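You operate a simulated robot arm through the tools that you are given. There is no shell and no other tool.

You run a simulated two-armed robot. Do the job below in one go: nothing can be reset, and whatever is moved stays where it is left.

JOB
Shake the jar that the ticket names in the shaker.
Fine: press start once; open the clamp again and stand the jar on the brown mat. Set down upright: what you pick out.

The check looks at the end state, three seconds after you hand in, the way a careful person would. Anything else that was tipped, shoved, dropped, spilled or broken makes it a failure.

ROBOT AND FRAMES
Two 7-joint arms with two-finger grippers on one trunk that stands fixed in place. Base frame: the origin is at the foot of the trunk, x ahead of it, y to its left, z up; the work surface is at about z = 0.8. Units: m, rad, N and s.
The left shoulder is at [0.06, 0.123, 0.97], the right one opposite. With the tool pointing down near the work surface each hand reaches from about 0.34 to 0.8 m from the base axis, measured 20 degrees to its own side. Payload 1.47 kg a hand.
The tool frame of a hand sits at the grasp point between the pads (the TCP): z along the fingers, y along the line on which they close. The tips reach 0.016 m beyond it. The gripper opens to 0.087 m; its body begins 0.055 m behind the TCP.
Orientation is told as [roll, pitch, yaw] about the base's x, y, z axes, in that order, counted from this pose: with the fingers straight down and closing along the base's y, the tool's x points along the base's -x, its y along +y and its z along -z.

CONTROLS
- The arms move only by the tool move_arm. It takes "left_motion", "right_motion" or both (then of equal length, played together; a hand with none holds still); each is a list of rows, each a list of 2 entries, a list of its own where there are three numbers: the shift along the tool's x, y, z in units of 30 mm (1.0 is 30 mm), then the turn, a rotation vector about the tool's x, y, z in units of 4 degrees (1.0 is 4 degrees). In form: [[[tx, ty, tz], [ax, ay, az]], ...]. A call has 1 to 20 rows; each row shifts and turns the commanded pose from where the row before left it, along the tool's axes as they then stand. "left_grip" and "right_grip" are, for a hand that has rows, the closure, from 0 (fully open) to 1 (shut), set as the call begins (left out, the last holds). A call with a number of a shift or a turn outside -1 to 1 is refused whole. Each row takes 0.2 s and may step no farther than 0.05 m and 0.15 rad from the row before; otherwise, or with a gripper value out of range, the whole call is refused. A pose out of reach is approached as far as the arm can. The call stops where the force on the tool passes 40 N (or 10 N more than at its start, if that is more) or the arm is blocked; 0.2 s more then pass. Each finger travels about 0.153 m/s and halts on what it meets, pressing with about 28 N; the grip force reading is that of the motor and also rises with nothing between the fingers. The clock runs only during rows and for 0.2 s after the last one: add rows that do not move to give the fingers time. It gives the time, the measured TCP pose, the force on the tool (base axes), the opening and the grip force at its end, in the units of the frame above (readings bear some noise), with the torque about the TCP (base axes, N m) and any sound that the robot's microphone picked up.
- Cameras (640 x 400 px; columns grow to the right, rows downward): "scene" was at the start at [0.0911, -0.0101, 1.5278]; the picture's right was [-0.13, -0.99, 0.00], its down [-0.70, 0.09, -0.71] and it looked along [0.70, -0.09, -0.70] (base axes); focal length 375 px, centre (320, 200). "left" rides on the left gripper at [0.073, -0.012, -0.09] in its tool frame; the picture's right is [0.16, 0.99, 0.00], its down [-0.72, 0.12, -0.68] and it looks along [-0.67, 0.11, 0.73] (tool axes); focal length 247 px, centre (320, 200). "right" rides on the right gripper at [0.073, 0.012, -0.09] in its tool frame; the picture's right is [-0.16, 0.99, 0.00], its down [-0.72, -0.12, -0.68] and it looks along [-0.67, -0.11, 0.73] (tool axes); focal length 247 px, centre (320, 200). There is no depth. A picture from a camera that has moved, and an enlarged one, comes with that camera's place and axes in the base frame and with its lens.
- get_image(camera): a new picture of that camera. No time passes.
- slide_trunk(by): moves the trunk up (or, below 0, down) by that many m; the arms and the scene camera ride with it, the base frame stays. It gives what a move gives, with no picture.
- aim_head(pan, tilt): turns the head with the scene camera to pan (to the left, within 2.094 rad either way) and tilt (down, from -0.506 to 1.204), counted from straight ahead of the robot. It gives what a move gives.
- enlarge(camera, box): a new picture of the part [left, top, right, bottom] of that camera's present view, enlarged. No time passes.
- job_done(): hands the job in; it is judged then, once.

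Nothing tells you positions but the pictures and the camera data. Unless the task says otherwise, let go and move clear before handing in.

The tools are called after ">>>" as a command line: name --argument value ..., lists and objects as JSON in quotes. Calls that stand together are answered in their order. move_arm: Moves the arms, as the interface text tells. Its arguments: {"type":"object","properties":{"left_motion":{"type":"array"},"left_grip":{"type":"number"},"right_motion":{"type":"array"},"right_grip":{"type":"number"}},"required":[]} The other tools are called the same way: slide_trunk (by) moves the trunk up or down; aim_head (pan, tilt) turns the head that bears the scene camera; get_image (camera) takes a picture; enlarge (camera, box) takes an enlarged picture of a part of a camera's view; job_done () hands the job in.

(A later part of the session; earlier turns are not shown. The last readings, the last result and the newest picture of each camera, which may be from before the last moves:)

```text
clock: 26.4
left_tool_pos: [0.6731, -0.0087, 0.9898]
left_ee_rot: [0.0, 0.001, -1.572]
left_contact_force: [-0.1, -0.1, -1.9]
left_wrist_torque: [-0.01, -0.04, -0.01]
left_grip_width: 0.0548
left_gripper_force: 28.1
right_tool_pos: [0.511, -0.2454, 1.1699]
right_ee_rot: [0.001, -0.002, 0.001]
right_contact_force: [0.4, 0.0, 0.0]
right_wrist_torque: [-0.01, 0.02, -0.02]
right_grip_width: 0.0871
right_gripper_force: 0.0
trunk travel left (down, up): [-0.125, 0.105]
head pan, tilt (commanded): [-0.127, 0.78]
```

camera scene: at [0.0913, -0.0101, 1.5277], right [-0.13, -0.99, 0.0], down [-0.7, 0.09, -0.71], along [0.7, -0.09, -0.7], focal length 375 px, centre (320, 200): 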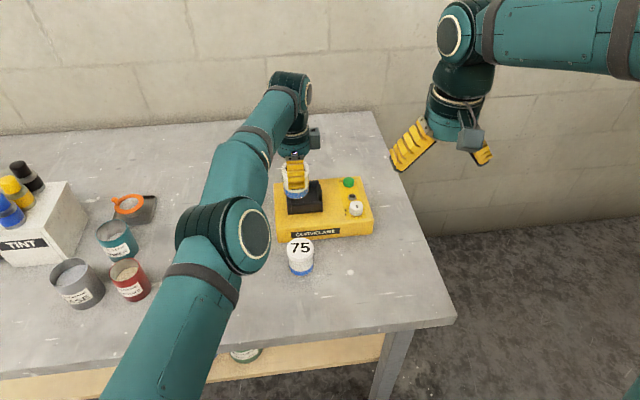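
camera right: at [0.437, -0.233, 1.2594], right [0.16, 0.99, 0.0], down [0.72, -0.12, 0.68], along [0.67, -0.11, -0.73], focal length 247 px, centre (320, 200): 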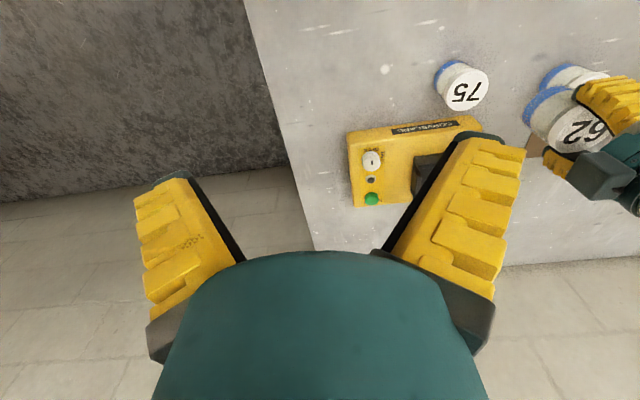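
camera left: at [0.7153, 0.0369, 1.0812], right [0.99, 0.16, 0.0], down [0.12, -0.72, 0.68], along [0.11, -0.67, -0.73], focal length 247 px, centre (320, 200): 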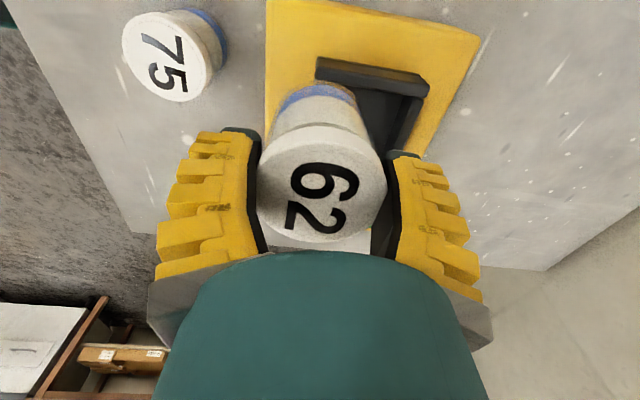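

The commanded pose was held at the limit, so moves now follow exactly. I'll carry the jar to the free spot near (0.53, 0.06).

>>> move_arm --left_motion '[[[0.088, -0.183, 0], [0, 0, 0]], [[0.176, -0.367, 0], [0, 0, 0]], [[0.176, -0.367, 0], [0, 0, 0]], [[0.176, -0.367, 0], [0, 0, 0]], [[0.176, -0.367, 0], [0, 0, 0]], [[0.176, -0.367, 0], [0, 0, 0]], [[0.176, -0.367, 0], [0, 0, 0]], [[0.176, -0.367, 0], [0, 0, 0]], [[0.176, -0.367, 0], [0, 0, 0]], [[0.176, -0.367, 0], [0, 0, 0]], [[0.176, -0.367, 0], [0, 0, 0]], [[0.176, -0.367, 0], [0, 0, 0]], [[0.176, -0.367, 0], [0, 0, 0]], [[0.088, -0.183, 0], [0, 0, 0]], [[0, 0, 0], [0, 0, 0]]]'

>>> get_image --camera "left"

>>> get_image --camera "scene"

```text
clock: 29.6
left_tool_pos: [0.5325, 0.0592, 0.9899]
left_ee_rot: [-0.002, -0.001, -1.57]
left_contact_force: [0.3, 0.5, -2.5]
left_wrist_torque: [0.0, 0.0, 0.0]
left_grip_width: 0.055
left_gripper_force: 27.5
right_tool_pos: [0.5106, -0.2447, 1.1701]
right_ee_rot: [0.001, 0.0, 0.001]
right_contact_force: [0.2, 0.1, 0.4]
right_wrist_torque: [0.0, 0.01, 0.0]
right_grip_width: 0.0872
right_gripper_force: 0.0
trunk travel left (down, up): [-0.125, 0.105]
head pan, tilt (commanded): [-0.127, 0.78]
```

```text
taken
camera left: at [0.519, 0.1321, 1.0813], right [0.99, 0.16, 0.0], down [0.12, -0.72, 0.68], along [0.11, -0.67, -0.73], focal length 247 px, centre (320, 200)
```

left: 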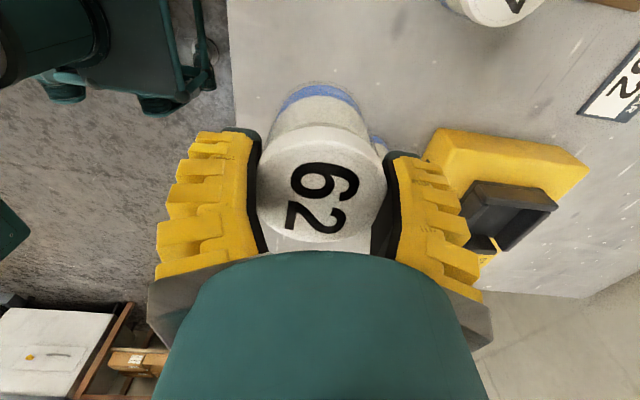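

```text
taken
camera scene: at [0.0912, -0.0101, 1.5277], right [-0.13, -0.99, 0.0], down [-0.7, 0.09, -0.71], along [0.7, -0.09, -0.7], focal length 375 px, centre (320, 200)
```

scene: 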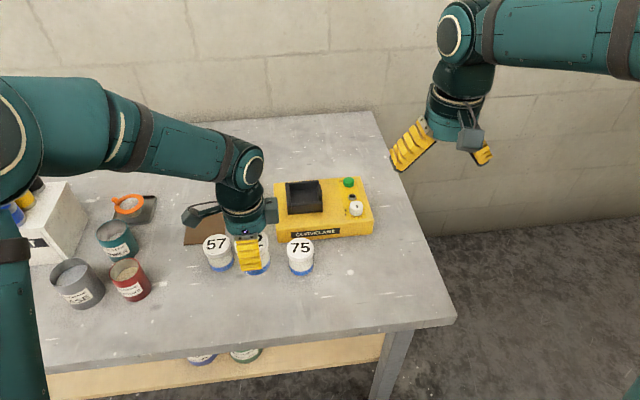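

The jar is above open table at about (0.531, 0.059). I'll lower it gently until it is just above the surface.

>>> move_arm --left_motion '[[[0, 0, 0.2], [0, 0, 0]], [[0, 0, 0.4], [0, 0, 0]], [[0, 0, 0.4], [0, 0, 0]], [[0, 0, 0.4], [0, 0, 0]], [[0, 0, 0.4], [0, 0, 0]], [[0, 0, 0.4], [0, 0, 0]], [[0, 0, 0.4], [0, 0, 0]], [[0, 0, 0.4], [0, 0, 0]], [[0, 0, 0.4], [0, 0, 0]], [[0, 0, 0.35], [0, 0, 0]], [[0, 0, 0.25], [0, 0, 0]], [[0, 0, 0.15], [0, 0, 0]], [[0, 0, 0.05], [0, 0, 0]], [[0, 0, 0], [0, 0, 0]]]'

>>> move_arm --left_motion '[[[0, 0, 0.05], [0, 0, 0]], [[0, 0, 0.03], [0, 0, 0]], [[0, 0, 0], [0, 0, 0]]]'

>>> enlarge --camera "scene" --box '[200, 210, 330, 300]'

>>> get_image --camera "left"

```text
clock: 32.6
left_tool_pos: [0.5316, 0.0594, 0.8643]
left_ee_rot: [0.001, 0.001, -1.57]
left_contact_force: [0.7, 0.7, -1.9]
left_wrist_torque: [-0.03, -0.03, -0.01]
left_grip_width: 0.055
left_gripper_force: 27.9
right_tool_pos: [0.5111, -0.2458, 1.1701]
right_ee_rot: [0.002, -0.001, -0.001]
right_contact_force: [-0.3, -0.9, -0.3]
right_wrist_torque: [0.02, 0.01, -0.02]
right_grip_width: 0.0871
right_gripper_force: 0.0
trunk travel left (down, up): [-0.125, 0.105]
head pan, tilt (commanded): [-0.127, 0.78]
```

```text
clock: 33.4
left_tool_pos: [0.5307, 0.0606, 0.8616]
left_ee_rot: [-0.002, 0.001, -1.571]
left_contact_force: [-0.2, 0.6, -1.7]
left_wrist_torque: [-0.02, -0.02, -0.01]
left_grip_width: 0.0552
left_gripper_force: 28.3
right_tool_pos: [0.5108, -0.246, 1.1713]
right_ee_rot: [0.001, 0.001, 0.0]
right_contact_force: [0.0, -0.7, -0.2]
right_wrist_torque: [-0.01, -0.02, 0.01]
right_grip_width: 0.087
right_gripper_force: 0.1
trunk travel left (down, up): [-0.125, 0.105]
head pan, tilt (commanded): [-0.127, 0.78]
```

```text
4.44 times, centred on (265, 255) of scene
camera zoom: at [0.0912, -0.01, 1.5277], right [-0.13, -0.99, 0.0], down [-0.7, 0.09, -0.71], along [0.7, -0.09, -0.7], focal length 1666 px, centre (564, -44)
```

zoom: 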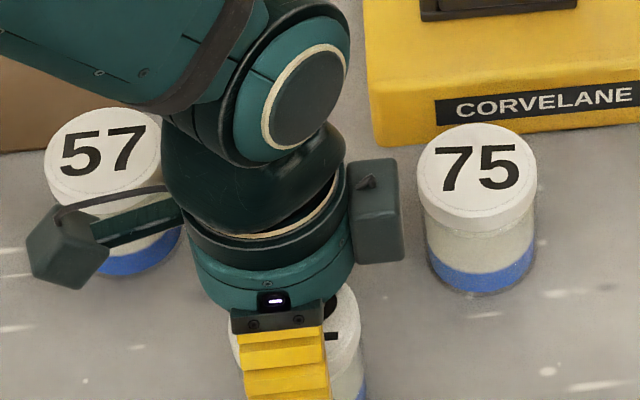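

```text
taken
camera left: at [0.5183, 0.1328, 0.9522], right [0.99, 0.16, 0.0], down [0.12, -0.72, 0.68], along [0.11, -0.67, -0.73], focal length 247 px, centre (320, 200)
```

left: 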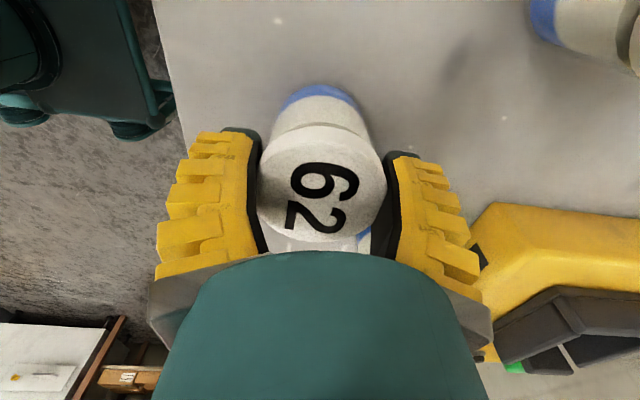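

The force still shows the jar's weight hanging from the hand, so it isn't down yet. I'll lower about 1 mm at a time and watch the vertical force.

>>> move_arm --left_motion '[[[0, 0, 0.04], [0, 0, 0]], [[0, 0, 0], [0, 0, 0]], [[0, 0, 0], [0, 0, 0]]]'

>>> move_arm --left_motion '[[[0, 0, 0.04], [0, 0, 0]], [[0, 0, 0], [0, 0, 0]], [[0, 0, 0], [0, 0, 0]]]'

```text
clock: 34.2
left_tool_pos: [0.5312, 0.061, 0.8607]
left_ee_rot: [0.0, 0.001, -1.57]
left_contact_force: [0.3, 0.2, -1.5]
left_wrist_torque: [-0.02, 0.01, 0.01]
left_grip_width: 0.0554
left_gripper_force: 28.5
right_tool_pos: [0.511, -0.2446, 1.1702]
right_ee_rot: [0.0, 0.0, -0.001]
right_contact_force: [-0.1, 0.1, -0.5]
right_wrist_torque: [-0.01, -0.01, 0.03]
right_grip_width: 0.0872
right_gripper_force: 0.0
trunk travel left (down, up): [-0.125, 0.105]
head pan, tilt (commanded): [-0.127, 0.78]
```

```text
clock: 35.0
left_tool_pos: [0.531, 0.0596, 0.8602]
left_ee_rot: [0.002, 0.0, -1.571]
left_contact_force: [2.0, 3.4, 8.8]
left_wrist_torque: [0.44, 0.1, -0.08]
left_grip_width: 0.055
left_gripper_force: 28.0
right_tool_pos: [0.5097, -0.2441, 1.1701]
right_ee_rot: [0.0, -0.001, 0.0]
right_contact_force: [1.3, 0.0, 0.9]
right_wrist_torque: [0.02, 0.0, 0.02]
right_grip_width: 0.0871
right_gripper_force: 0.2
trunk travel left (down, up): [-0.125, 0.105]
head pan, tilt (commanded): [-0.127, 0.78]
```

The jar touched down at TCP z ≈ 0.860. I'll release it and rise straight up.

>>> move_arm --left_motion '[[[0, 0, 0], [0, 0, 0]], [[0, 0, 0], [0, 0, 0]], [[0, 0, 0], [0, 0, 0]]]' --left_grip 0.05

>>> move_arm --left_motion '[[[0, 0, -0.2], [0, 0, 0]], [[0, 0, -0.5], [0, 0, 0]], [[0, 0, -0.8], [0, 0, 0]], [[0, 0, -1], [0, 0, 0]], [[0, 0, -1], [0, 0, 0]], [[0, 0, -1], [0, 0, 0]], [[0, 0, -0.5], [0, 0, 0]], [[0, 0, 0], [0, 0, 0]]]'

>>> get_image --camera "left"

>>> get_image --camera "scene"

```text
clock: 35.8
left_tool_pos: [0.5305, 0.0606, 0.8593]
left_ee_rot: [0.0, 0.0, -1.57]
left_contact_force: [-0.9, -0.5, 0.1]
left_wrist_torque: [-0.03, 0.05, 0.01]
left_grip_width: 0.0837
left_gripper_force: 0.7
right_tool_pos: [0.5093, -0.2453, 1.1696]
right_ee_rot: [0.0, 0.0, 0.0]
right_contact_force: [-1.1, 0.8, 0.0]
right_wrist_torque: [-0.02, 0.02, 0.03]
right_grip_width: 0.0871
right_gripper_force: 0.0
trunk travel left (down, up): [-0.125, 0.105]
head pan, tilt (commanded): [-0.127, 0.78]
```

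```text
clock: 37.6
left_tool_pos: [0.5303, 0.0606, 1.0107]
left_ee_rot: [0.0, 0.0, -1.57]
left_contact_force: [-0.3, 0.5, 0.6]
left_wrist_torque: [-0.02, 0.02, 0.02]
left_grip_width: 0.0839
left_gripper_force: 0.5
right_tool_pos: [0.5109, -0.2463, 1.1701]
right_ee_rot: [0.0, 0.001, 0.0]
right_contact_force: [-0.2, 0.8, -0.3]
right_wrist_torque: [0.05, 0.0, -0.01]
right_grip_width: 0.0871
right_gripper_force: 0.0
trunk travel left (down, up): [-0.125, 0.105]
head pan, tilt (commanded): [-0.127, 0.78]
```

```text
taken
camera left: at [0.5182, 0.1328, 1.1013], right [0.99, 0.16, 0.0], down [0.12, -0.72, 0.68], along [0.11, -0.67, -0.73], focal length 247 px, centre (320, 200)
```

left: 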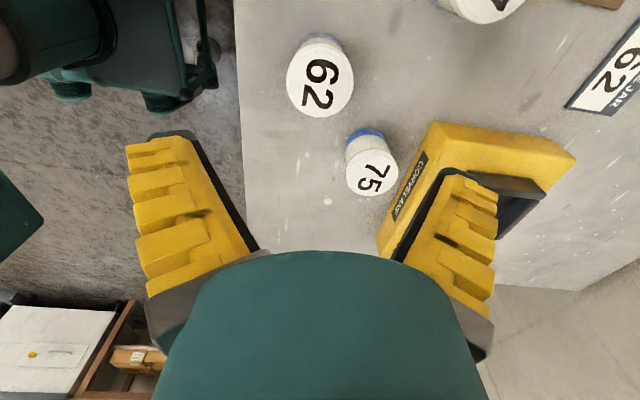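

```text
taken
camera scene: at [0.0911, -0.01, 1.5277], right [-0.13, -0.99, 0.0], down [-0.7, 0.09, -0.71], along [0.7, -0.09, -0.7], focal length 375 px, centre (320, 200)
```

scene: 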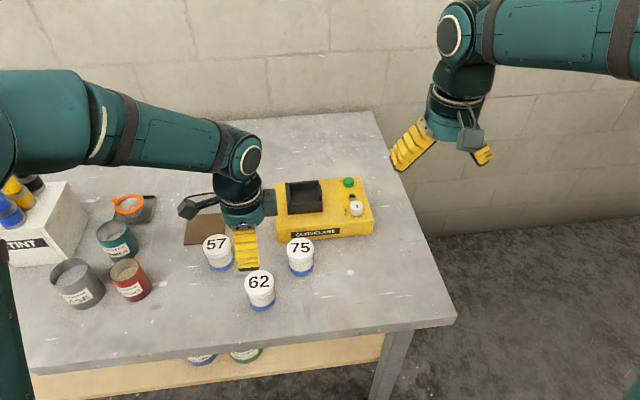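

Jar 62 stands upright near (0.53, 0.06). Now I'll turn the left hand back to zero yaw at this height, then tilt it so the fingers point forward and down.

>>> move_arm --left_motion '[[[0, 0, 0], [0, 0, -1]], [[0, 0, 0], [0, 0, -1]], [[0, 0, 0], [0, 0, -1]], [[0, 0, 0], [0, 0, -1]], [[0, 0, 0], [0, 0, -1]], [[0, 0, 0], [0, 0, -1]], [[0, 0, 0], [0, 0, -1]], [[0, 0, 0], [0, 0, -1]], [[0, 0, 0], [0, 0, -1]], [[0, 0, 0], [0, 0, -1]], [[0, 0, 0], [0, 0, -1]], [[0, 0, 0], [0, 0, -1]], [[0, 0, 0], [0, 0, -1]], [[0, 0, 0], [0, 0, -1]], [[0, 0, 0], [0, 0, -1]], [[0, 0, 0], [0, 0, -1]], [[0, 0, 0], [0, 0, -1]], [[0, 0, 0], [0, 0, -1]], [[0, 0, 0], [0, 0, -1]], [[0, 0, 0], [0, 0, -1]]]'

>>> move_arm --left_motion '[[[0, 0, 0], [0, 0, -1]], [[0, 0, 0], [0, 0, -1]], [[0, 0, 0], [0, 0, -0.5]], [[0, 0, 0], [0, -1, 0]], [[0, 0, 0], [0, -1, 0]], [[0, 0, 0], [0, -1, 0]], [[0, 0, 0], [0, -1, 0]], [[0, 0, 0], [0, -1, 0]], [[0, 0, 0], [0, 0, 0]]]'

>>> get_image --camera "left"

>>> get_image --camera "scene"

```text
clock: 41.8
left_tool_pos: [0.5293, 0.0599, 1.0097]
left_ee_rot: [0.001, 0.0, -0.174]
left_contact_force: [0.0, 0.6, -0.1]
left_wrist_torque: [0.01, -0.03, 0.04]
left_grip_width: 0.0837
left_gripper_force: 0.7
right_tool_pos: [0.5102, -0.2452, 1.1691]
right_ee_rot: [-0.001, 0.001, -0.002]
right_contact_force: [0.1, -0.3, 1.2]
right_wrist_torque: [0.02, -0.01, -0.02]
right_grip_width: 0.087
right_gripper_force: 0.1
trunk travel left (down, up): [-0.125, 0.105]
head pan, tilt (commanded): [-0.127, 0.78]
```

```text
clock: 43.8
left_tool_pos: [0.5319, 0.06, 1.0094]
left_ee_rot: [0.002, -0.35, 0.0]
left_contact_force: [0.0, -0.1, -0.1]
left_wrist_torque: [-0.03, 0.0, -0.02]
left_grip_width: 0.0839
left_gripper_force: 0.7
right_tool_pos: [0.5104, -0.2465, 1.1699]
right_ee_rot: [-0.001, 0.001, 0.0]
right_contact_force: [0.1, -0.6, 0.8]
right_wrist_torque: [-0.02, 0.0, 0.0]
right_grip_width: 0.0871
right_gripper_force: 0.0
trunk travel left (down, up): [-0.125, 0.105]
head pan, tilt (commanded): [-0.127, 0.78]
```

```text
taken
camera left: at [0.4309, 0.0485, 1.0693], right [-0.15, 0.99, -0.05], down [0.45, 0.12, 0.89], along [0.88, 0.11, -0.46], focal length 247 px, centre (320, 200)
```

left: 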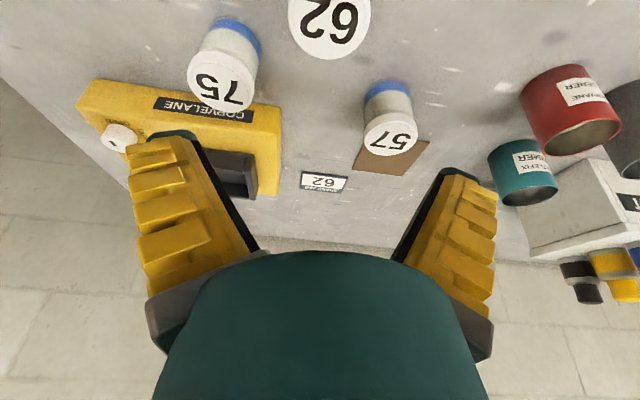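

```text
taken
camera scene: at [0.0913, -0.0099, 1.5277], right [-0.13, -0.99, 0.0], down [-0.7, 0.09, -0.71], along [0.7, -0.09, -0.7], focal length 375 px, centre (320, 200)
```

scene: 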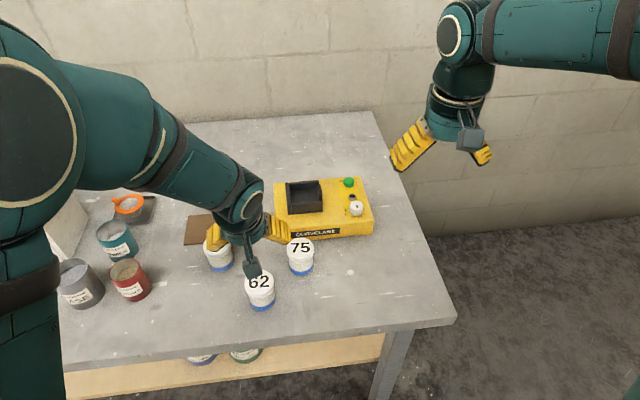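

The hand is at zero yaw, tilted 20 degrees, and lined up with jar 62. I'll lower straight down to just above the lid and check.

>>> move_arm --left_motion '[[[0.218, 0, 0.6], [0, 0, 0]], [[0.218, 0, 0.6], [0, 0, 0]], [[0.218, 0, 0.6], [0, 0, 0]], [[0.218, 0, 0.6], [0, 0, 0]], [[0.218, 0, 0.6], [0, 0, 0]], [[0.109, 0, 0.3], [0, 0, 0]], [[0, 0, 0], [0, 0, 0]]]'

>>> get_image --camera "left"

>>> enlarge --camera "scene" --box '[180, 210, 340, 310]'

```text
clock: 45.4
left_tool_pos: [0.5317, 0.0609, 0.9032]
left_ee_rot: [0.001, -0.35, 0.0]
left_contact_force: [-0.1, 0.2, -0.1]
left_wrist_torque: [-0.02, -0.02, -0.04]
left_grip_width: 0.084
left_gripper_force: 0.3
right_tool_pos: [0.5113, -0.2455, 1.1703]
right_ee_rot: [0.001, -0.001, -0.001]
right_contact_force: [-0.2, -0.7, 0.0]
right_wrist_torque: [-0.02, -0.01, 0.01]
right_grip_width: 0.0874
right_gripper_force: 0.0
trunk travel left (down, up): [-0.125, 0.105]
head pan, tilt (commanded): [-0.127, 0.78]
```

```text
taken
camera left: at [0.4321, 0.0489, 0.9634], right [-0.15, 0.99, -0.05], down [0.45, 0.12, 0.89], along [0.88, 0.11, -0.46], focal length 247 px, centre (320, 200)
```

left: 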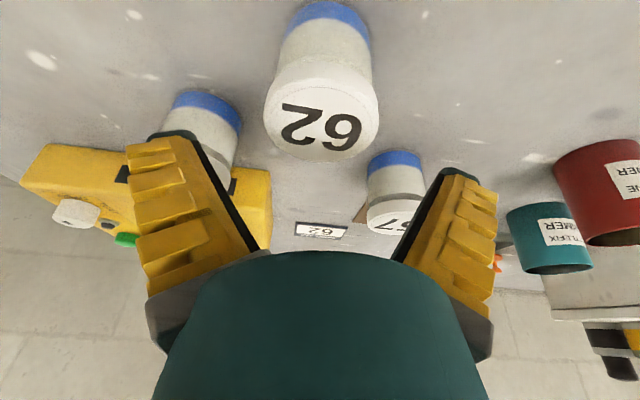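

```text
4.00 times, centred on (260, 260) of scene
camera zoom: at [0.0911, -0.0101, 1.5278], right [-0.13, -0.99, 0.0], down [-0.7, 0.09, -0.71], along [0.7, -0.09, -0.7], focal length 1499 px, centre (560, -40)
```

zoom: 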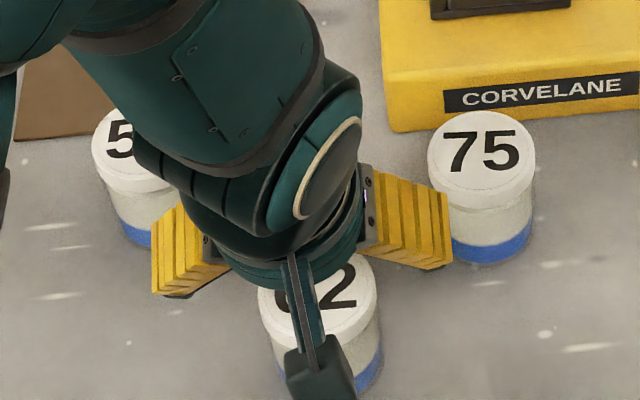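

The jar is within about 1.5 mm of the hand's centre and the fingers clear jars 57 and 75. I'll lower to the middle of the lid and close.

>>> move_arm --left_motion '[[[0.182, -0.03, 0.5], [0, 0, 0]], [[0.146, 0, 0.4], [0, 0, 0]], [[0.109, 0, 0.3], [0, 0, 0]], [[0.062, 0, 0.172], [0, 0, 0]], [[0, 0, 0], [0, 0, 0]]]'

>>> move_arm --left_motion '[[[0, 0, 0], [0, 0, 0]], [[0, 0, 0], [0, 0, 0]], [[0, 0, 0], [0, 0, 0]], [[0, 0, 0], [0, 0, 0]]]' --left_grip 1.0

>>> get_image --camera "left"

```text
clock: 46.6
left_tool_pos: [0.5321, 0.0603, 0.8601]
left_ee_rot: [-0.001, -0.348, 0.0]
left_contact_force: [0.5, 0.1, 0.6]
left_wrist_torque: [0.0, -0.03, 0.01]
left_grip_width: 0.0836
left_gripper_force: 0.6
right_tool_pos: [0.5109, -0.245, 1.1701]
right_ee_rot: [0.0, -0.001, 0.001]
right_contact_force: [0.8, 0.4, 0.5]
right_wrist_torque: [-0.01, 0.02, 0.02]
right_grip_width: 0.0867
right_gripper_force: 0.1
trunk travel left (down, up): [-0.125, 0.105]
head pan, tilt (commanded): [-0.127, 0.78]
```

```text
clock: 47.6
left_tool_pos: [0.5301, 0.0607, 0.8607]
left_ee_rot: [0.001, -0.349, -0.001]
left_contact_force: [-0.2, -0.7, -0.5]
left_wrist_torque: [0.03, -0.01, 0.03]
left_grip_width: 0.0555
left_gripper_force: 27.8
right_tool_pos: [0.5101, -0.2457, 1.1696]
right_ee_rot: [0.001, 0.0, -0.001]
right_contact_force: [0.2, -0.1, -0.3]
right_wrist_torque: [0.01, 0.02, -0.01]
right_grip_width: 0.0869
right_gripper_force: 0.0
trunk travel left (down, up): [-0.125, 0.105]
head pan, tilt (commanded): [-0.127, 0.78]
```

```text
taken
camera left: at [0.4314, 0.0477, 0.9206], right [-0.15, 0.99, -0.05], down [0.45, 0.12, 0.89], along [0.88, 0.11, -0.46], focal length 247 px, centre (320, 200)
```

left: 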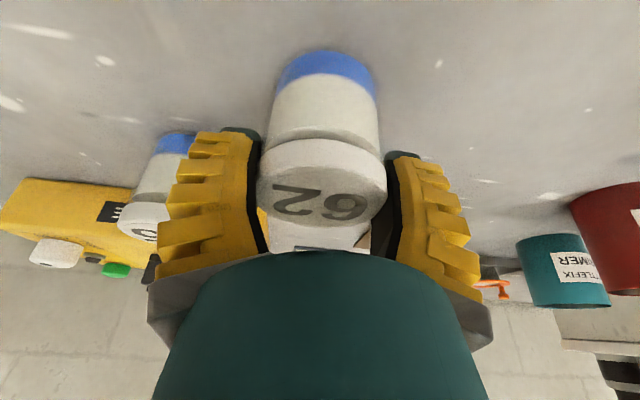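

The grip closed at 55 mm, the same as the earlier good one. I'll lift 12 mm slowly to test it.

>>> move_arm --left_motion '[[[-0.034, 0, -0.094], [0, 0, 0]], [[-0.034, 0, -0.094], [0, 0, 0]], [[-0.034, 0, -0.094], [0, 0, 0]], [[-0.034, 0, -0.094], [0, 0, 0]], [[0, 0, 0], [0, 0, 0]]]'

>>> get_image --camera "left"

>>> enlarge --camera "scene" --box '[180, 220, 340, 320]'

```text
clock: 48.8
left_tool_pos: [0.5324, 0.0602, 0.8712]
left_ee_rot: [0.001, -0.349, 0.0]
left_contact_force: [-0.2, -0.9, -1.9]
left_wrist_torque: [0.02, -0.01, 0.03]
left_grip_width: 0.0554
left_gripper_force: 27.5
right_tool_pos: [0.511, -0.2451, 1.1703]
right_ee_rot: [0.001, 0.001, 0.001]
right_contact_force: [-0.6, -0.6, 0.3]
right_wrist_torque: [-0.03, -0.02, -0.03]
right_grip_width: 0.0873
right_gripper_force: 0.0
trunk travel left (down, up): [-0.125, 0.105]
head pan, tilt (commanded): [-0.127, 0.78]
```

```text
taken
camera left: at [0.4317, 0.0477, 0.9321], right [-0.15, 0.99, -0.05], down [0.45, 0.12, 0.89], along [0.88, 0.11, -0.46], focal length 247 px, centre (320, 200)
```

left: 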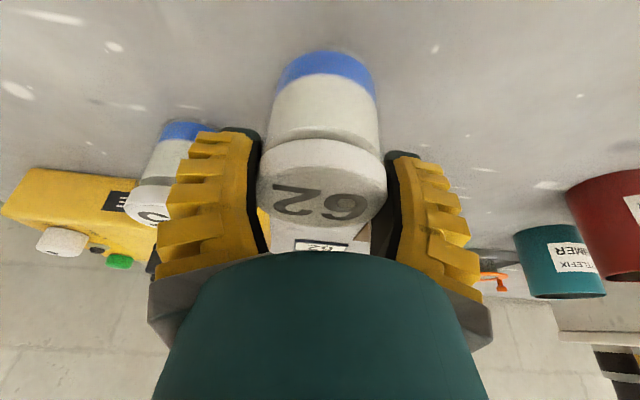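

```text
4.00 times, centred on (260, 270) of scene
camera zoom: at [0.0913, -0.0101, 1.5277], right [-0.13, -0.99, 0.0], down [-0.7, 0.09, -0.71], along [0.7, -0.09, -0.7], focal length 1499 px, centre (560, -80)
```

zoom: 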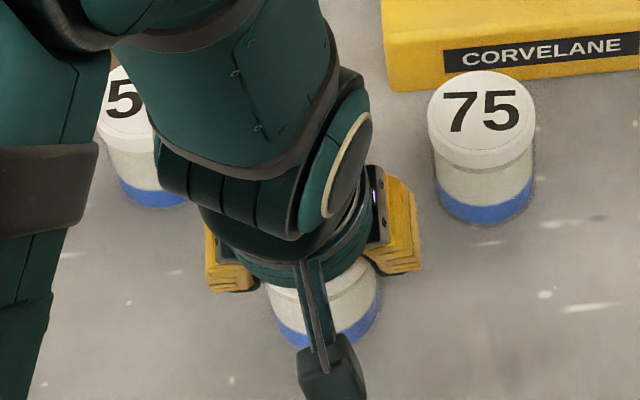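

The jar lifts cleanly and hangs upright. I'll raise it to TCP z ≈ 0.977, which clears the jars and the cradle walls.

>>> move_arm --left_motion '[[[-0.055, 0, -0.15], [0, 0, 0]], [[-0.1094, 0, -0.3005], [0, 0, 0]], [[-0.1094, 0, -0.3005], [0, 0, 0]], [[-0.1094, 0, -0.3005], [0, 0, 0]], [[-0.1094, 0, -0.3005], [0, 0, 0]], [[-0.1094, 0, -0.3005], [0, 0, 0]], [[-0.1094, 0, -0.3005], [0, 0, 0]], [[-0.1094, 0, -0.3005], [0, 0, 0]], [[-0.1094, 0, -0.3005], [0, 0, 0]], [[-0.1094, 0, -0.3005], [0, 0, 0]], [[-0.1094, 0, -0.3005], [0, 0, 0]], [[-0.055, 0, -0.15], [0, 0, 0]], [[0, 0, 0], [0, 0, 0]]]'

>>> get_image --camera "left"

```text
clock: 51.6
left_tool_pos: [0.5303, 0.0592, 0.9781]
left_ee_rot: [-0.001, -0.35, 0.0]
left_contact_force: [0.0, 1.3, -2.1]
left_wrist_torque: [0.03, -0.01, 0.03]
left_grip_width: 0.0553
left_gripper_force: 28.0
right_tool_pos: [0.5108, -0.2452, 1.17]
right_ee_rot: [0.0, -0.001, 0.002]
right_contact_force: [-0.1, 0.6, -0.6]
right_wrist_torque: [0.0, -0.02, -0.03]
right_grip_width: 0.0868
right_gripper_force: 0.0
trunk travel left (down, up): [-0.125, 0.105]
head pan, tilt (commanded): [-0.127, 0.78]
```

```text
taken
camera left: at [0.431, 0.0468, 1.0378], right [-0.15, 0.99, -0.05], down [0.45, 0.12, 0.89], along [0.88, 0.11, -0.46], focal length 247 px, centre (320, 200)
```

left: 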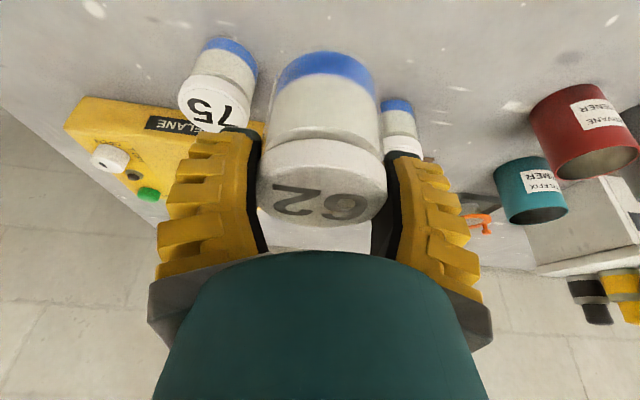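

The hand is at about (0.530, 0.059, 0.978) with the jar upright. I'll carry it level to a point over the cradle centre.

>>> move_arm --left_motion '[[[-0.1913, -0.1011, 0.0696], [0, 0, 0]], [[-0.3826, -0.2023, 0.1393], [0, 0, 0]], [[-0.3826, -0.2023, 0.1393], [0, 0, 0]], [[-0.3826, -0.2023, 0.1393], [0, 0, 0]], [[-0.3826, -0.2023, 0.1393], [0, 0, 0]], [[-0.3826, -0.2023, 0.1393], [0, 0, 0]], [[-0.3826, -0.2023, 0.1393], [0, 0, 0]], [[-0.3826, -0.2023, 0.1393], [0, 0, 0]], [[-0.3826, -0.2023, 0.1393], [0, 0, 0]], [[-0.3826, -0.2023, 0.1393], [0, 0, 0]], [[-0.3826, -0.2023, 0.1393], [0, 0, 0]], [[-0.3826, -0.2023, 0.1393], [0, 0, 0]], [[-0.3826, -0.2023, 0.1393], [0, 0, 0]], [[-0.3826, -0.2023, 0.1393], [0, 0, 0]], [[-0.3826, -0.2023, 0.1393], [0, 0, 0]], [[-0.3826, -0.2023, 0.1393], [0, 0, 0]], [[-0.3826, -0.2023, 0.1393], [0, 0, 0]], [[-0.3826, -0.2023, 0.1393], [0, 0, 0]], [[-0.3826, -0.2023, 0.1393], [0, 0, 0]], [[-0.1913, -0.1011, 0.0696], [0, 0, 0]]]'

>>> get_image --camera "left"

>>> get_image --camera "scene"

>>> enlarge --camera "scene" --box '[260, 150, 380, 225]'

```text
clock: 55.8
left_tool_pos: [0.7646, -0.0578, 0.9778]
left_ee_rot: [0.003, -0.349, 0.001]
left_contact_force: [0.1, -0.1, -1.0]
left_wrist_torque: [0.0, 0.01, -0.01]
left_grip_width: 0.0554
left_gripper_force: 28.4
right_tool_pos: [0.5102, -0.2449, 1.1698]
right_ee_rot: [0.001, 0.0, 0.001]
right_contact_force: [-0.1, -0.5, 0.6]
right_wrist_torque: [0.01, 0.0, 0.01]
right_grip_width: 0.0869
right_gripper_force: 0.1
trunk travel left (down, up): [-0.125, 0.105]
head pan, tilt (commanded): [-0.127, 0.78]
```

```text
taken
camera left: at [0.6644, -0.0688, 1.0381], right [-0.15, 0.99, -0.05], down [0.45, 0.12, 0.89], along [0.88, 0.11, -0.46], focal length 247 px, centre (320, 200)
```

left: 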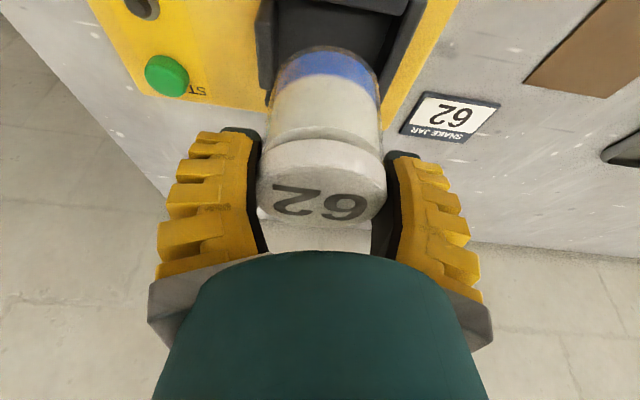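

```text
taken
camera scene: at [0.0913, -0.0101, 1.5277], right [-0.13, -0.99, 0.0], down [-0.7, 0.09, -0.71], along [0.7, -0.09, -0.7], focal length 375 px, centre (320, 200)
```

scene: 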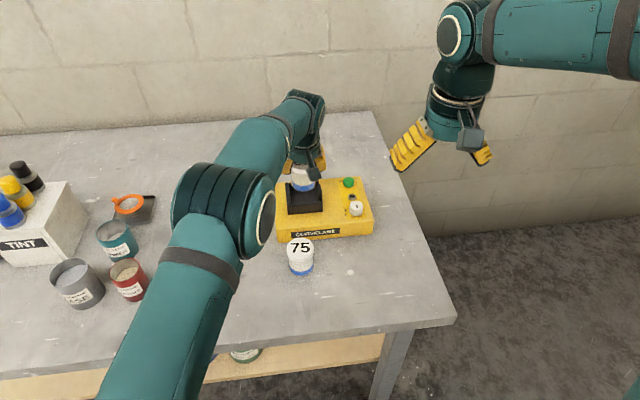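

```text
5.33 times, centred on (320, 188) of scene
camera zoom: at [0.0913, -0.0101, 1.5277], right [-0.13, -0.99, 0.0], down [-0.7, 0.09, -0.71], along [0.7, -0.09, -0.7], focal length 1999 px, centre (320, 267)
```

zoom: 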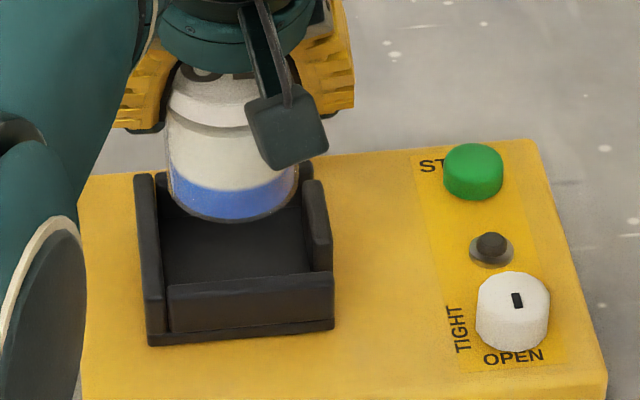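

The jar hangs over the cradle with clearance on every side. I'll lower it slowly into the opening, with a 1.5 mm correction toward the robot.

>>> move_arm --left_motion '[[[0.087, 0, 0.083], [0, 0, 0]], [[0.088, 0, 0.243], [0, 0, 0]], [[0.088, 0, 0.243], [0, 0, 0]], [[0.088, 0, 0.243], [0, 0, 0]], [[0.088, 0, 0.243], [0, 0, 0]], [[0.07, 0, 0.193], [0, 0, 0]], [[0.05, 0, 0.137], [0, 0, 0]], [[0, 0, 0], [0, 0, 0]]]'

>>> get_image --camera "left"

>>> enlarge --camera "scene" --box '[260, 150, 380, 225]'

```text
clock: 57.6
left_tool_pos: [0.763, -0.0556, 0.9325]
left_ee_rot: [0.0, -0.349, 0.002]
left_contact_force: [-0.7, -0.3, -1.2]
left_wrist_torque: [0.01, -0.01, 0.01]
left_grip_width: 0.0553
left_gripper_force: 28.0
right_tool_pos: [0.5115, -0.2457, 1.1691]
right_ee_rot: [0.0, 0.0, 0.0]
right_contact_force: [-0.2, 0.2, 0.3]
right_wrist_torque: [0.02, 0.02, -0.02]
right_grip_width: 0.0872
right_gripper_force: 0.1
trunk travel left (down, up): [-0.125, 0.105]
head pan, tilt (commanded): [-0.127, 0.78]
```

```text
taken
camera left: at [0.6627, -0.0679, 0.9927], right [-0.15, 0.99, -0.05], down [0.45, 0.12, 0.89], along [0.88, 0.11, -0.46], focal length 247 px, centre (320, 200)
```

left: 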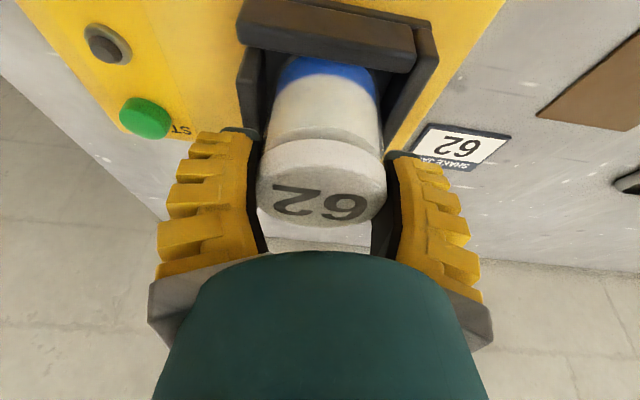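

```text
5.33 times, centred on (320, 188) of scene
camera zoom: at [0.0913, -0.0101, 1.5277], right [-0.13, -0.99, 0.0], down [-0.7, 0.09, -0.71], along [0.7, -0.09, -0.7], focal length 1999 px, centre (320, 267)
```

zoom: 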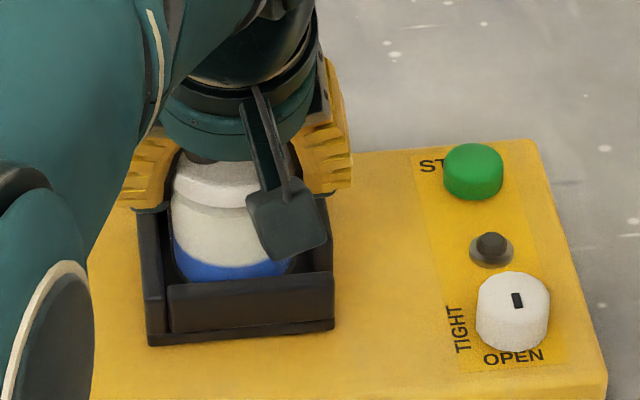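

The jar is inside the cradle with no contact yet. I'll lower in small steps until it touches the floor.

>>> move_arm --left_motion '[[[0.034, 0, 0.094], [0, 0, 0]], [[0.012, 0, 0.031], [0, 0, 0]], [[0, 0, 0], [0, 0, 0]]]'

>>> move_arm --left_motion '[[[0.014, 0, 0.038], [0, 0, 0]], [[0, 0, 0], [0, 0, 0]], [[0, 0, 0], [0, 0, 0]]]'

```text
clock: 58.4
left_tool_pos: [0.7622, -0.0553, 0.928]
left_ee_rot: [-0.001, -0.349, 0.0]
left_contact_force: [0.2, -0.5, -1.3]
left_wrist_torque: [0.0, -0.01, -0.03]
left_grip_width: 0.0552
left_gripper_force: 28.0
right_tool_pos: [0.5098, -0.2464, 1.1694]
right_ee_rot: [-0.002, -0.001, -0.001]
right_contact_force: [0.4, 0.4, 0.2]
right_wrist_torque: [-0.02, -0.02, 0.0]
right_grip_width: 0.087
right_gripper_force: 0.0
trunk travel left (down, up): [-0.125, 0.105]
head pan, tilt (commanded): [-0.127, 0.78]
```

```text
clock: 59.2
left_tool_pos: [0.763, -0.0559, 0.9268]
left_ee_rot: [0.0, -0.348, 0.001]
left_contact_force: [0.4, 0.3, -1.6]
left_wrist_torque: [0.0, -0.02, -0.02]
left_grip_width: 0.0552
left_gripper_force: 28.3
right_tool_pos: [0.5108, -0.2462, 1.1691]
right_ee_rot: [0.001, -0.001, 0.0]
right_contact_force: [0.9, 0.6, -0.2]
right_wrist_torque: [-0.05, 0.03, -0.02]
right_grip_width: 0.087
right_gripper_force: 0.0
trunk travel left (down, up): [-0.125, 0.105]
head pan, tilt (commanded): [-0.127, 0.78]
```

The weight still hangs from the hand, so the jar hasn't reached the floor. I'll go on in steps of about 1.2 mm.

>>> move_arm --left_motion '[[[0.014, 0, 0.038], [0, 0, 0]], [[0, 0, 0], [0, 0, 0]], [[0, 0, 0], [0, 0, 0]]]'

>>> move_arm --left_motion '[[[0.014, 0, 0.038], [0, 0, 0]], [[0, 0, 0], [0, 0, 0]], [[0, 0, 0], [0, 0, 0]]]'

```text
clock: 60.0
left_tool_pos: [0.7618, -0.056, 0.9261]
left_ee_rot: [-0.001, -0.349, 0.001]
left_contact_force: [0.6, -0.2, -1.4]
left_wrist_torque: [-0.05, -0.02, 0.01]
left_grip_width: 0.0554
left_gripper_force: 28.2
right_tool_pos: [0.5112, -0.2458, 1.1698]
right_ee_rot: [0.0, -0.001, -0.001]
right_contact_force: [0.3, -1.0, -0.5]
right_wrist_torque: [0.01, 0.01, 0.0]
right_grip_width: 0.0872
right_gripper_force: 0.1
trunk travel left (down, up): [-0.125, 0.105]
head pan, tilt (commanded): [-0.127, 0.78]
```

```text
clock: 60.8
left_tool_pos: [0.7625, -0.0561, 0.9241]
left_ee_rot: [-0.001, -0.348, 0.001]
left_contact_force: [-0.4, -0.4, -0.1]
left_wrist_torque: [0.04, -0.06, -0.04]
left_grip_width: 0.0557
left_gripper_force: 27.8
right_tool_pos: [0.5117, -0.2453, 1.1709]
right_ee_rot: [-0.001, 0.0, 0.0]
right_contact_force: [0.1, -0.5, -0.4]
right_wrist_torque: [0.0, -0.01, -0.01]
right_grip_width: 0.087
right_gripper_force: 0.1
trunk travel left (down, up): [-0.125, 0.105]
head pan, tilt (commanded): [-0.127, 0.78]
```

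The hanging weight has gone, so the jar is resting on the cradle floor. I'll open the hand and check before withdrawing.

>>> move_arm --left_motion '[[[0, 0, 0], [0, 0, 0]], [[0, 0, 0], [0, 0, 0]], [[0, 0, 0], [0, 0, 0]]]' --left_grip 0.05

>>> get_image --camera "left"

>>> enlarge --camera "scene" --box '[260, 150, 380, 225]'

```text
clock: 61.6
left_tool_pos: [0.7611, -0.0552, 0.9256]
left_ee_rot: [0.0, -0.349, -0.001]
left_contact_force: [-0.2, 0.4, -0.5]
left_wrist_torque: [-0.02, 0.0, -0.01]
left_grip_width: 0.0838
left_gripper_force: 0.3
right_tool_pos: [0.5098, -0.2454, 1.1687]
right_ee_rot: [0.0, 0.0, 0.0]
right_contact_force: [-0.6, 0.3, 0.4]
right_wrist_torque: [-0.02, 0.0, 0.0]
right_grip_width: 0.0868
right_gripper_force: 0.0
trunk travel left (down, up): [-0.125, 0.105]
head pan, tilt (commanded): [-0.127, 0.78]
```

```text
taken
camera left: at [0.662, -0.068, 0.9851], right [-0.15, 0.99, -0.05], down [0.45, 0.12, 0.89], along [0.88, 0.11, -0.46], focal length 247 px, centre (320, 200)
```

left: 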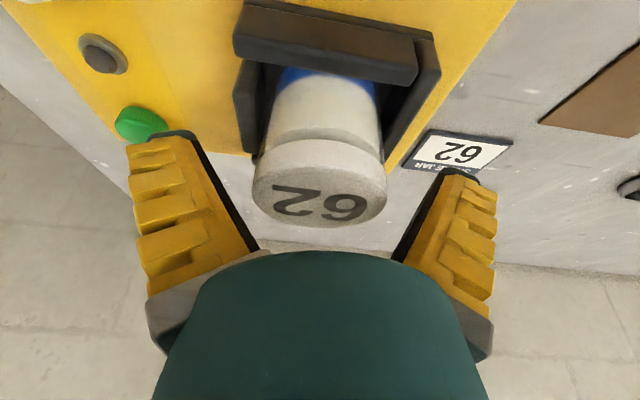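

```text
5.33 times, centred on (320, 188) of scene
camera zoom: at [0.0911, -0.0101, 1.5278], right [-0.13, -0.99, 0.0], down [-0.7, 0.09, -0.71], along [0.7, -0.09, -0.7], focal length 1999 px, centre (320, 267)
```

zoom: 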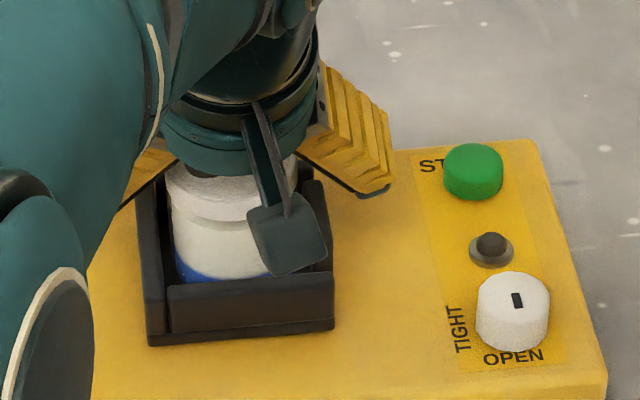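

The jar stands free in the cradle. I'll raise the left hand straight up, then back it out of the way to the left.

>>> move_arm --left_motion '[[[-0.114, 0, -0.313], [0, 0, 0]], [[-0.228, 0, -0.627], [0, 0, 0]], [[-0.228, 0, -0.627], [0, 0, 0]], [[-0.228, 0, -0.627], [0, 0, 0]], [[-0.228, 0, -0.627], [0, 0, 0]], [[0.7, 0.5, -0.3], [0, 0, 0]], [[0.7, 0.834, -0.481], [0, 0, 0]], [[0.7, 0.834, -0.481], [0, 0, 0]], [[0.7, 0.834, -0.481], [0, 0, 0]], [[0.7, 0.834, -0.481], [0, 0, 0]], [[0.7, 0.834, -0.481], [0, 0, 0]], [[0.7, 0.834, -0.481], [0, 0, 0]], [[0.7, 0.834, -0.481], [0, 0, 0]], [[0.3, 0.834, -0.3], [0, 0, 0]], [[0, 0, 0], [0, 0, 0]]]'

>>> get_image --camera "scene"

>>> enlarge --camera "scene" --box '[260, 150, 380, 225]'

```text
clock: 64.8
left_tool_pos: [0.5555, 0.158, 1.0672]
left_ee_rot: [0.001, -0.35, 0.001]
left_contact_force: [0.2, -1.0, 0.2]
left_wrist_torque: [-0.02, 0.02, 0.03]
left_grip_width: 0.0837
left_gripper_force: 0.0
right_tool_pos: [0.5105, -0.2463, 1.1688]
right_ee_rot: [-0.001, 0.0, 0.0]
right_contact_force: [0.5, -0.4, -0.6]
right_wrist_torque: [0.0, 0.02, 0.01]
right_grip_width: 0.0869
right_gripper_force: 0.0
trunk travel left (down, up): [-0.125, 0.105]
head pan, tilt (commanded): [-0.127, 0.78]
```

```text
taken
camera scene: at [0.0912, -0.0105, 1.5277], right [-0.13, -0.99, 0.0], down [-0.7, 0.09, -0.71], along [0.7, -0.09, -0.7], focal length 375 px, centre (320, 200)
```

scene: 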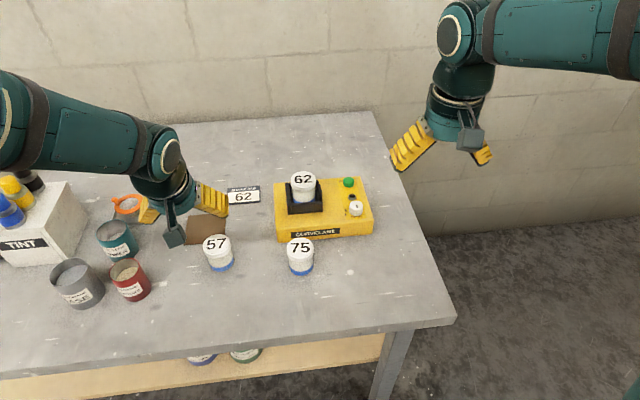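

```text
5.33 times, centred on (320, 188) of scene
camera zoom: at [0.0912, -0.0105, 1.5277], right [-0.13, -0.99, 0.0], down [-0.7, 0.09, -0.71], along [0.7, -0.09, -0.7], focal length 1999 px, centre (320, 267)
```

zoom: 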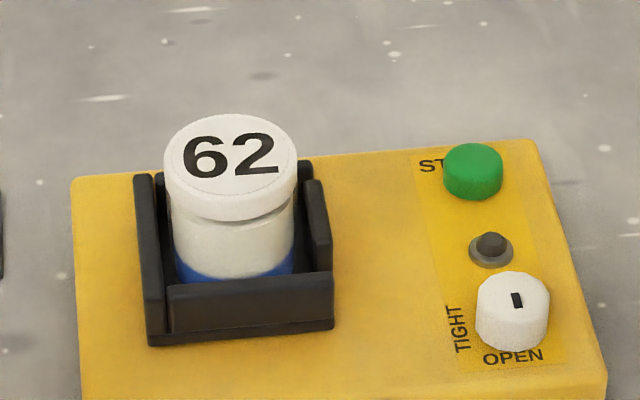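

Jar 62 stands upright and seated in the cradle. Next is the knob, which I place near (0.711, -0.178) with its top near z = 0.88; I'll bring the right hand above it, partly closed, and look.

>>> move_arm --right_motion '[[[-0.667, 0.223, 0.667], [0, 0, 0]], [[-0.667, 0.223, 0.667], [0, 0, 0]], [[-0.667, 0.223, 0.667], [0, 0, 0]], [[-0.667, 0.223, 0.667], [0, 0, 0]], [[-0.667, 0.223, 0.667], [0, 0, 0]], [[-0.667, 0.223, 0.667], [0, 0, 0]], [[-0.667, 0.223, 0.667], [0, 0, 0]], [[-0.667, 0.223, 0.667], [0, 0, 0]], [[-0.667, 0.223, 0.667], [0, 0, 0]], [[-0.667, 0.223, 0.667], [0, 0, 0]], [[0, 0, 0], [0, 0, 0]]]' --right_grip 0.4

>>> get_image --camera "right"

>>> get_image --camera "scene"

```text
clock: 67.2
left_tool_pos: [0.5554, 0.1578, 1.0671]
left_ee_rot: [0.001, -0.347, 0.0]
left_contact_force: [-0.5, 0.0, -0.1]
left_wrist_torque: [-0.01, 0.0, 0.0]
left_grip_width: 0.0837
left_gripper_force: 1.2
right_tool_pos: [0.7101, -0.1781, 0.9693]
right_ee_rot: [0.0, 0.0, 0.001]
right_contact_force: [-0.4, -0.4, 1.0]
right_wrist_torque: [0.02, 0.0, 0.01]
right_grip_width: 0.0573
right_gripper_force: 4.1
trunk travel left (down, up): [-0.125, 0.105]
head pan, tilt (commanded): [-0.127, 0.78]
```

```text
taken
camera right: at [0.6364, -0.1652, 1.0605], right [0.16, 0.99, 0.0], down [0.72, -0.12, 0.68], along [0.67, -0.11, -0.73], focal length 247 px, centre (320, 200)
```

right: 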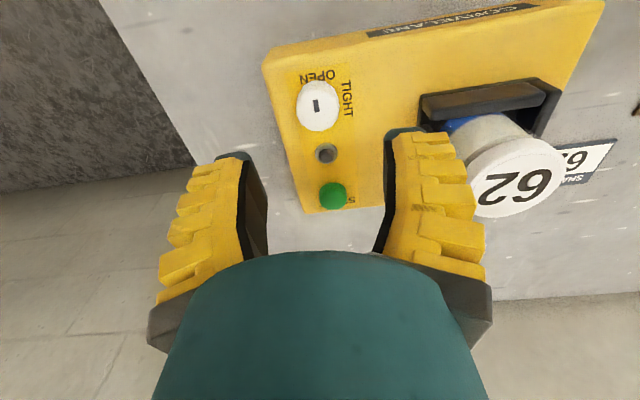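

```text
taken
camera scene: at [0.0905, -0.0101, 1.5279], right [-0.13, -0.99, 0.0], down [-0.7, 0.09, -0.71], along [0.71, -0.09, -0.7], focal length 375 px, centre (320, 200)
```

scene: 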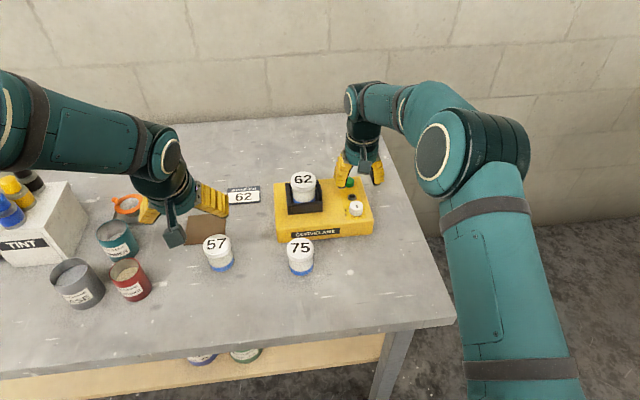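

The knob sits almost directly below the right hand. I'll zoom in to refine its position and see its pointer.

>>> enlarge --camera "right" --box '[260, 50, 400, 138]'

>>> enlarge --camera "right" --box '[260, 120, 420, 220]'

```text
4.55 times, centred on (330, 94) of right
camera zoom: at [0.6364, -0.1652, 1.0605], right [0.16, 0.99, 0.0], down [0.72, -0.12, 0.68], along [0.67, -0.11, -0.73], focal length 1123 px, centre (274, 682)
```

zoom: 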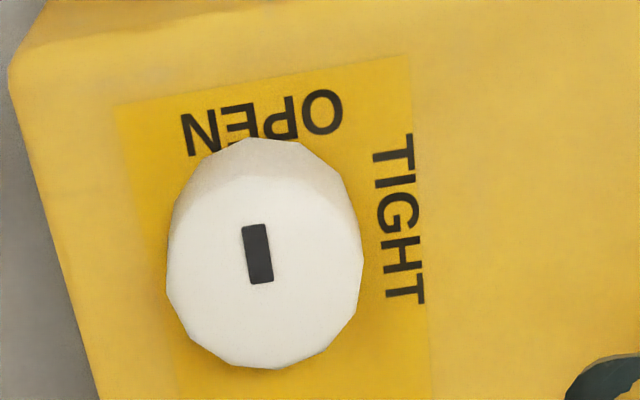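

```text
4.00 times, centred on (340, 170) of right
camera zoom: at [0.6364, -0.1652, 1.0605], right [0.16, 0.99, 0.0], down [0.72, -0.12, 0.68], along [0.67, -0.11, -0.73], focal length 988 px, centre (240, 320)
```

zoom: 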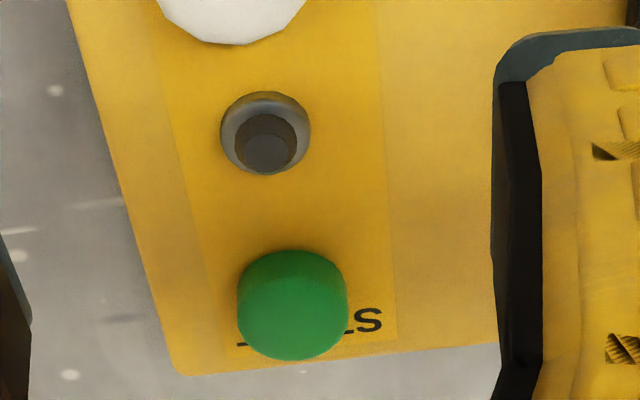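

The knob is at OPEN, centred at (0.711, -0.179), with a free 90-degree clockwise turn to TIGHT. I'll turn the hand to +45 degrees so the stroke can run from +45 to -45 and stay clear of the lamp.

>>> move_arm --right_motion '[[[-0.067, -0.06, 0], [0, 0, -1]], [[0, 0, 0], [0, 0, -1]], [[0, 0, 0], [0, 0, -1]], [[0, 0, 0], [0, 0, -1]], [[0, 0, 0], [0, 0, -1]], [[0, 0, 0], [0, 0, -1]], [[0, 0, 0], [0, 0, -1]], [[0, 0, 0], [0, 0, -1]], [[0, 0, 0], [0, 0, -1]], [[0, 0, 0], [0, 0, -1]], [[0, 0, 0], [0, 0, -1]], [[0, 0, 0], [0, 0, -0.25]], [[0, 0, 0.5], [0, 0, 0]], [[0, 0, 0.5], [0, 0, 0]], [[0, 0, 0.3], [0, 0, 0]], [[0, 0, 0], [0, 0, 0]]]'

>>> get_image --camera "right"

>>> enlarge --camera "scene" --box '[290, 140, 410, 215]'

```text
clock: 70.6
left_tool_pos: [0.5552, 0.1582, 1.0667]
left_ee_rot: [0.0, -0.349, 0.0]
left_contact_force: [0.5, -0.4, 0.0]
left_wrist_torque: [0.02, 0.02, -0.04]
left_grip_width: 0.0836
left_gripper_force: 0.5
right_tool_pos: [0.7127, -0.178, 0.9303]
right_ee_rot: [0.001, 0.001, 0.785]
right_contact_force: [0.3, -0.2, 0.7]
right_wrist_torque: [0.03, 0.02, 0.03]
right_grip_width: 0.0573
right_gripper_force: 3.6
trunk travel left (down, up): [-0.125, 0.105]
head pan, tilt (commanded): [-0.127, 0.78]
```

```text
taken
camera right: at [0.6522, -0.2219, 1.0206], right [-0.59, 0.81, 0.0], down [0.59, 0.43, 0.68], along [0.55, 0.4, -0.73], focal length 247 px, centre (320, 200)
```

right: 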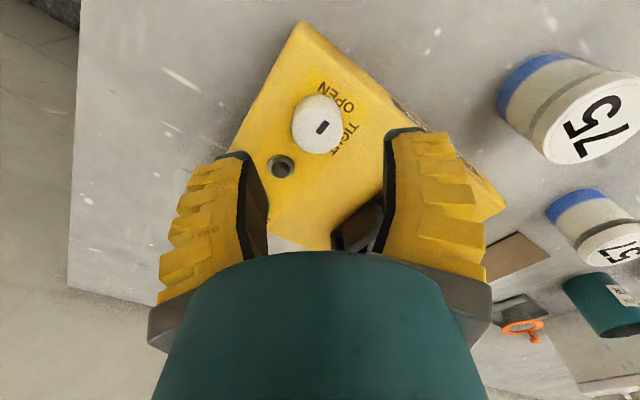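

```text
5.33 times, centred on (350, 178) of scene
camera zoom: at [0.091, -0.01, 1.5278], right [-0.13, -0.99, 0.0], down [-0.7, 0.09, -0.71], along [0.7, -0.09, -0.7], focal length 1999 px, centre (160, 320)
```

zoom: 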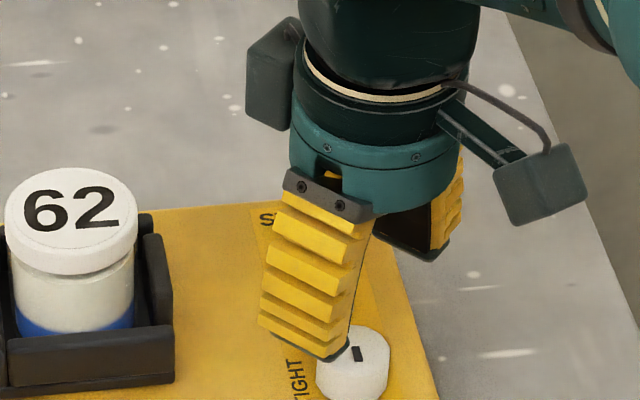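

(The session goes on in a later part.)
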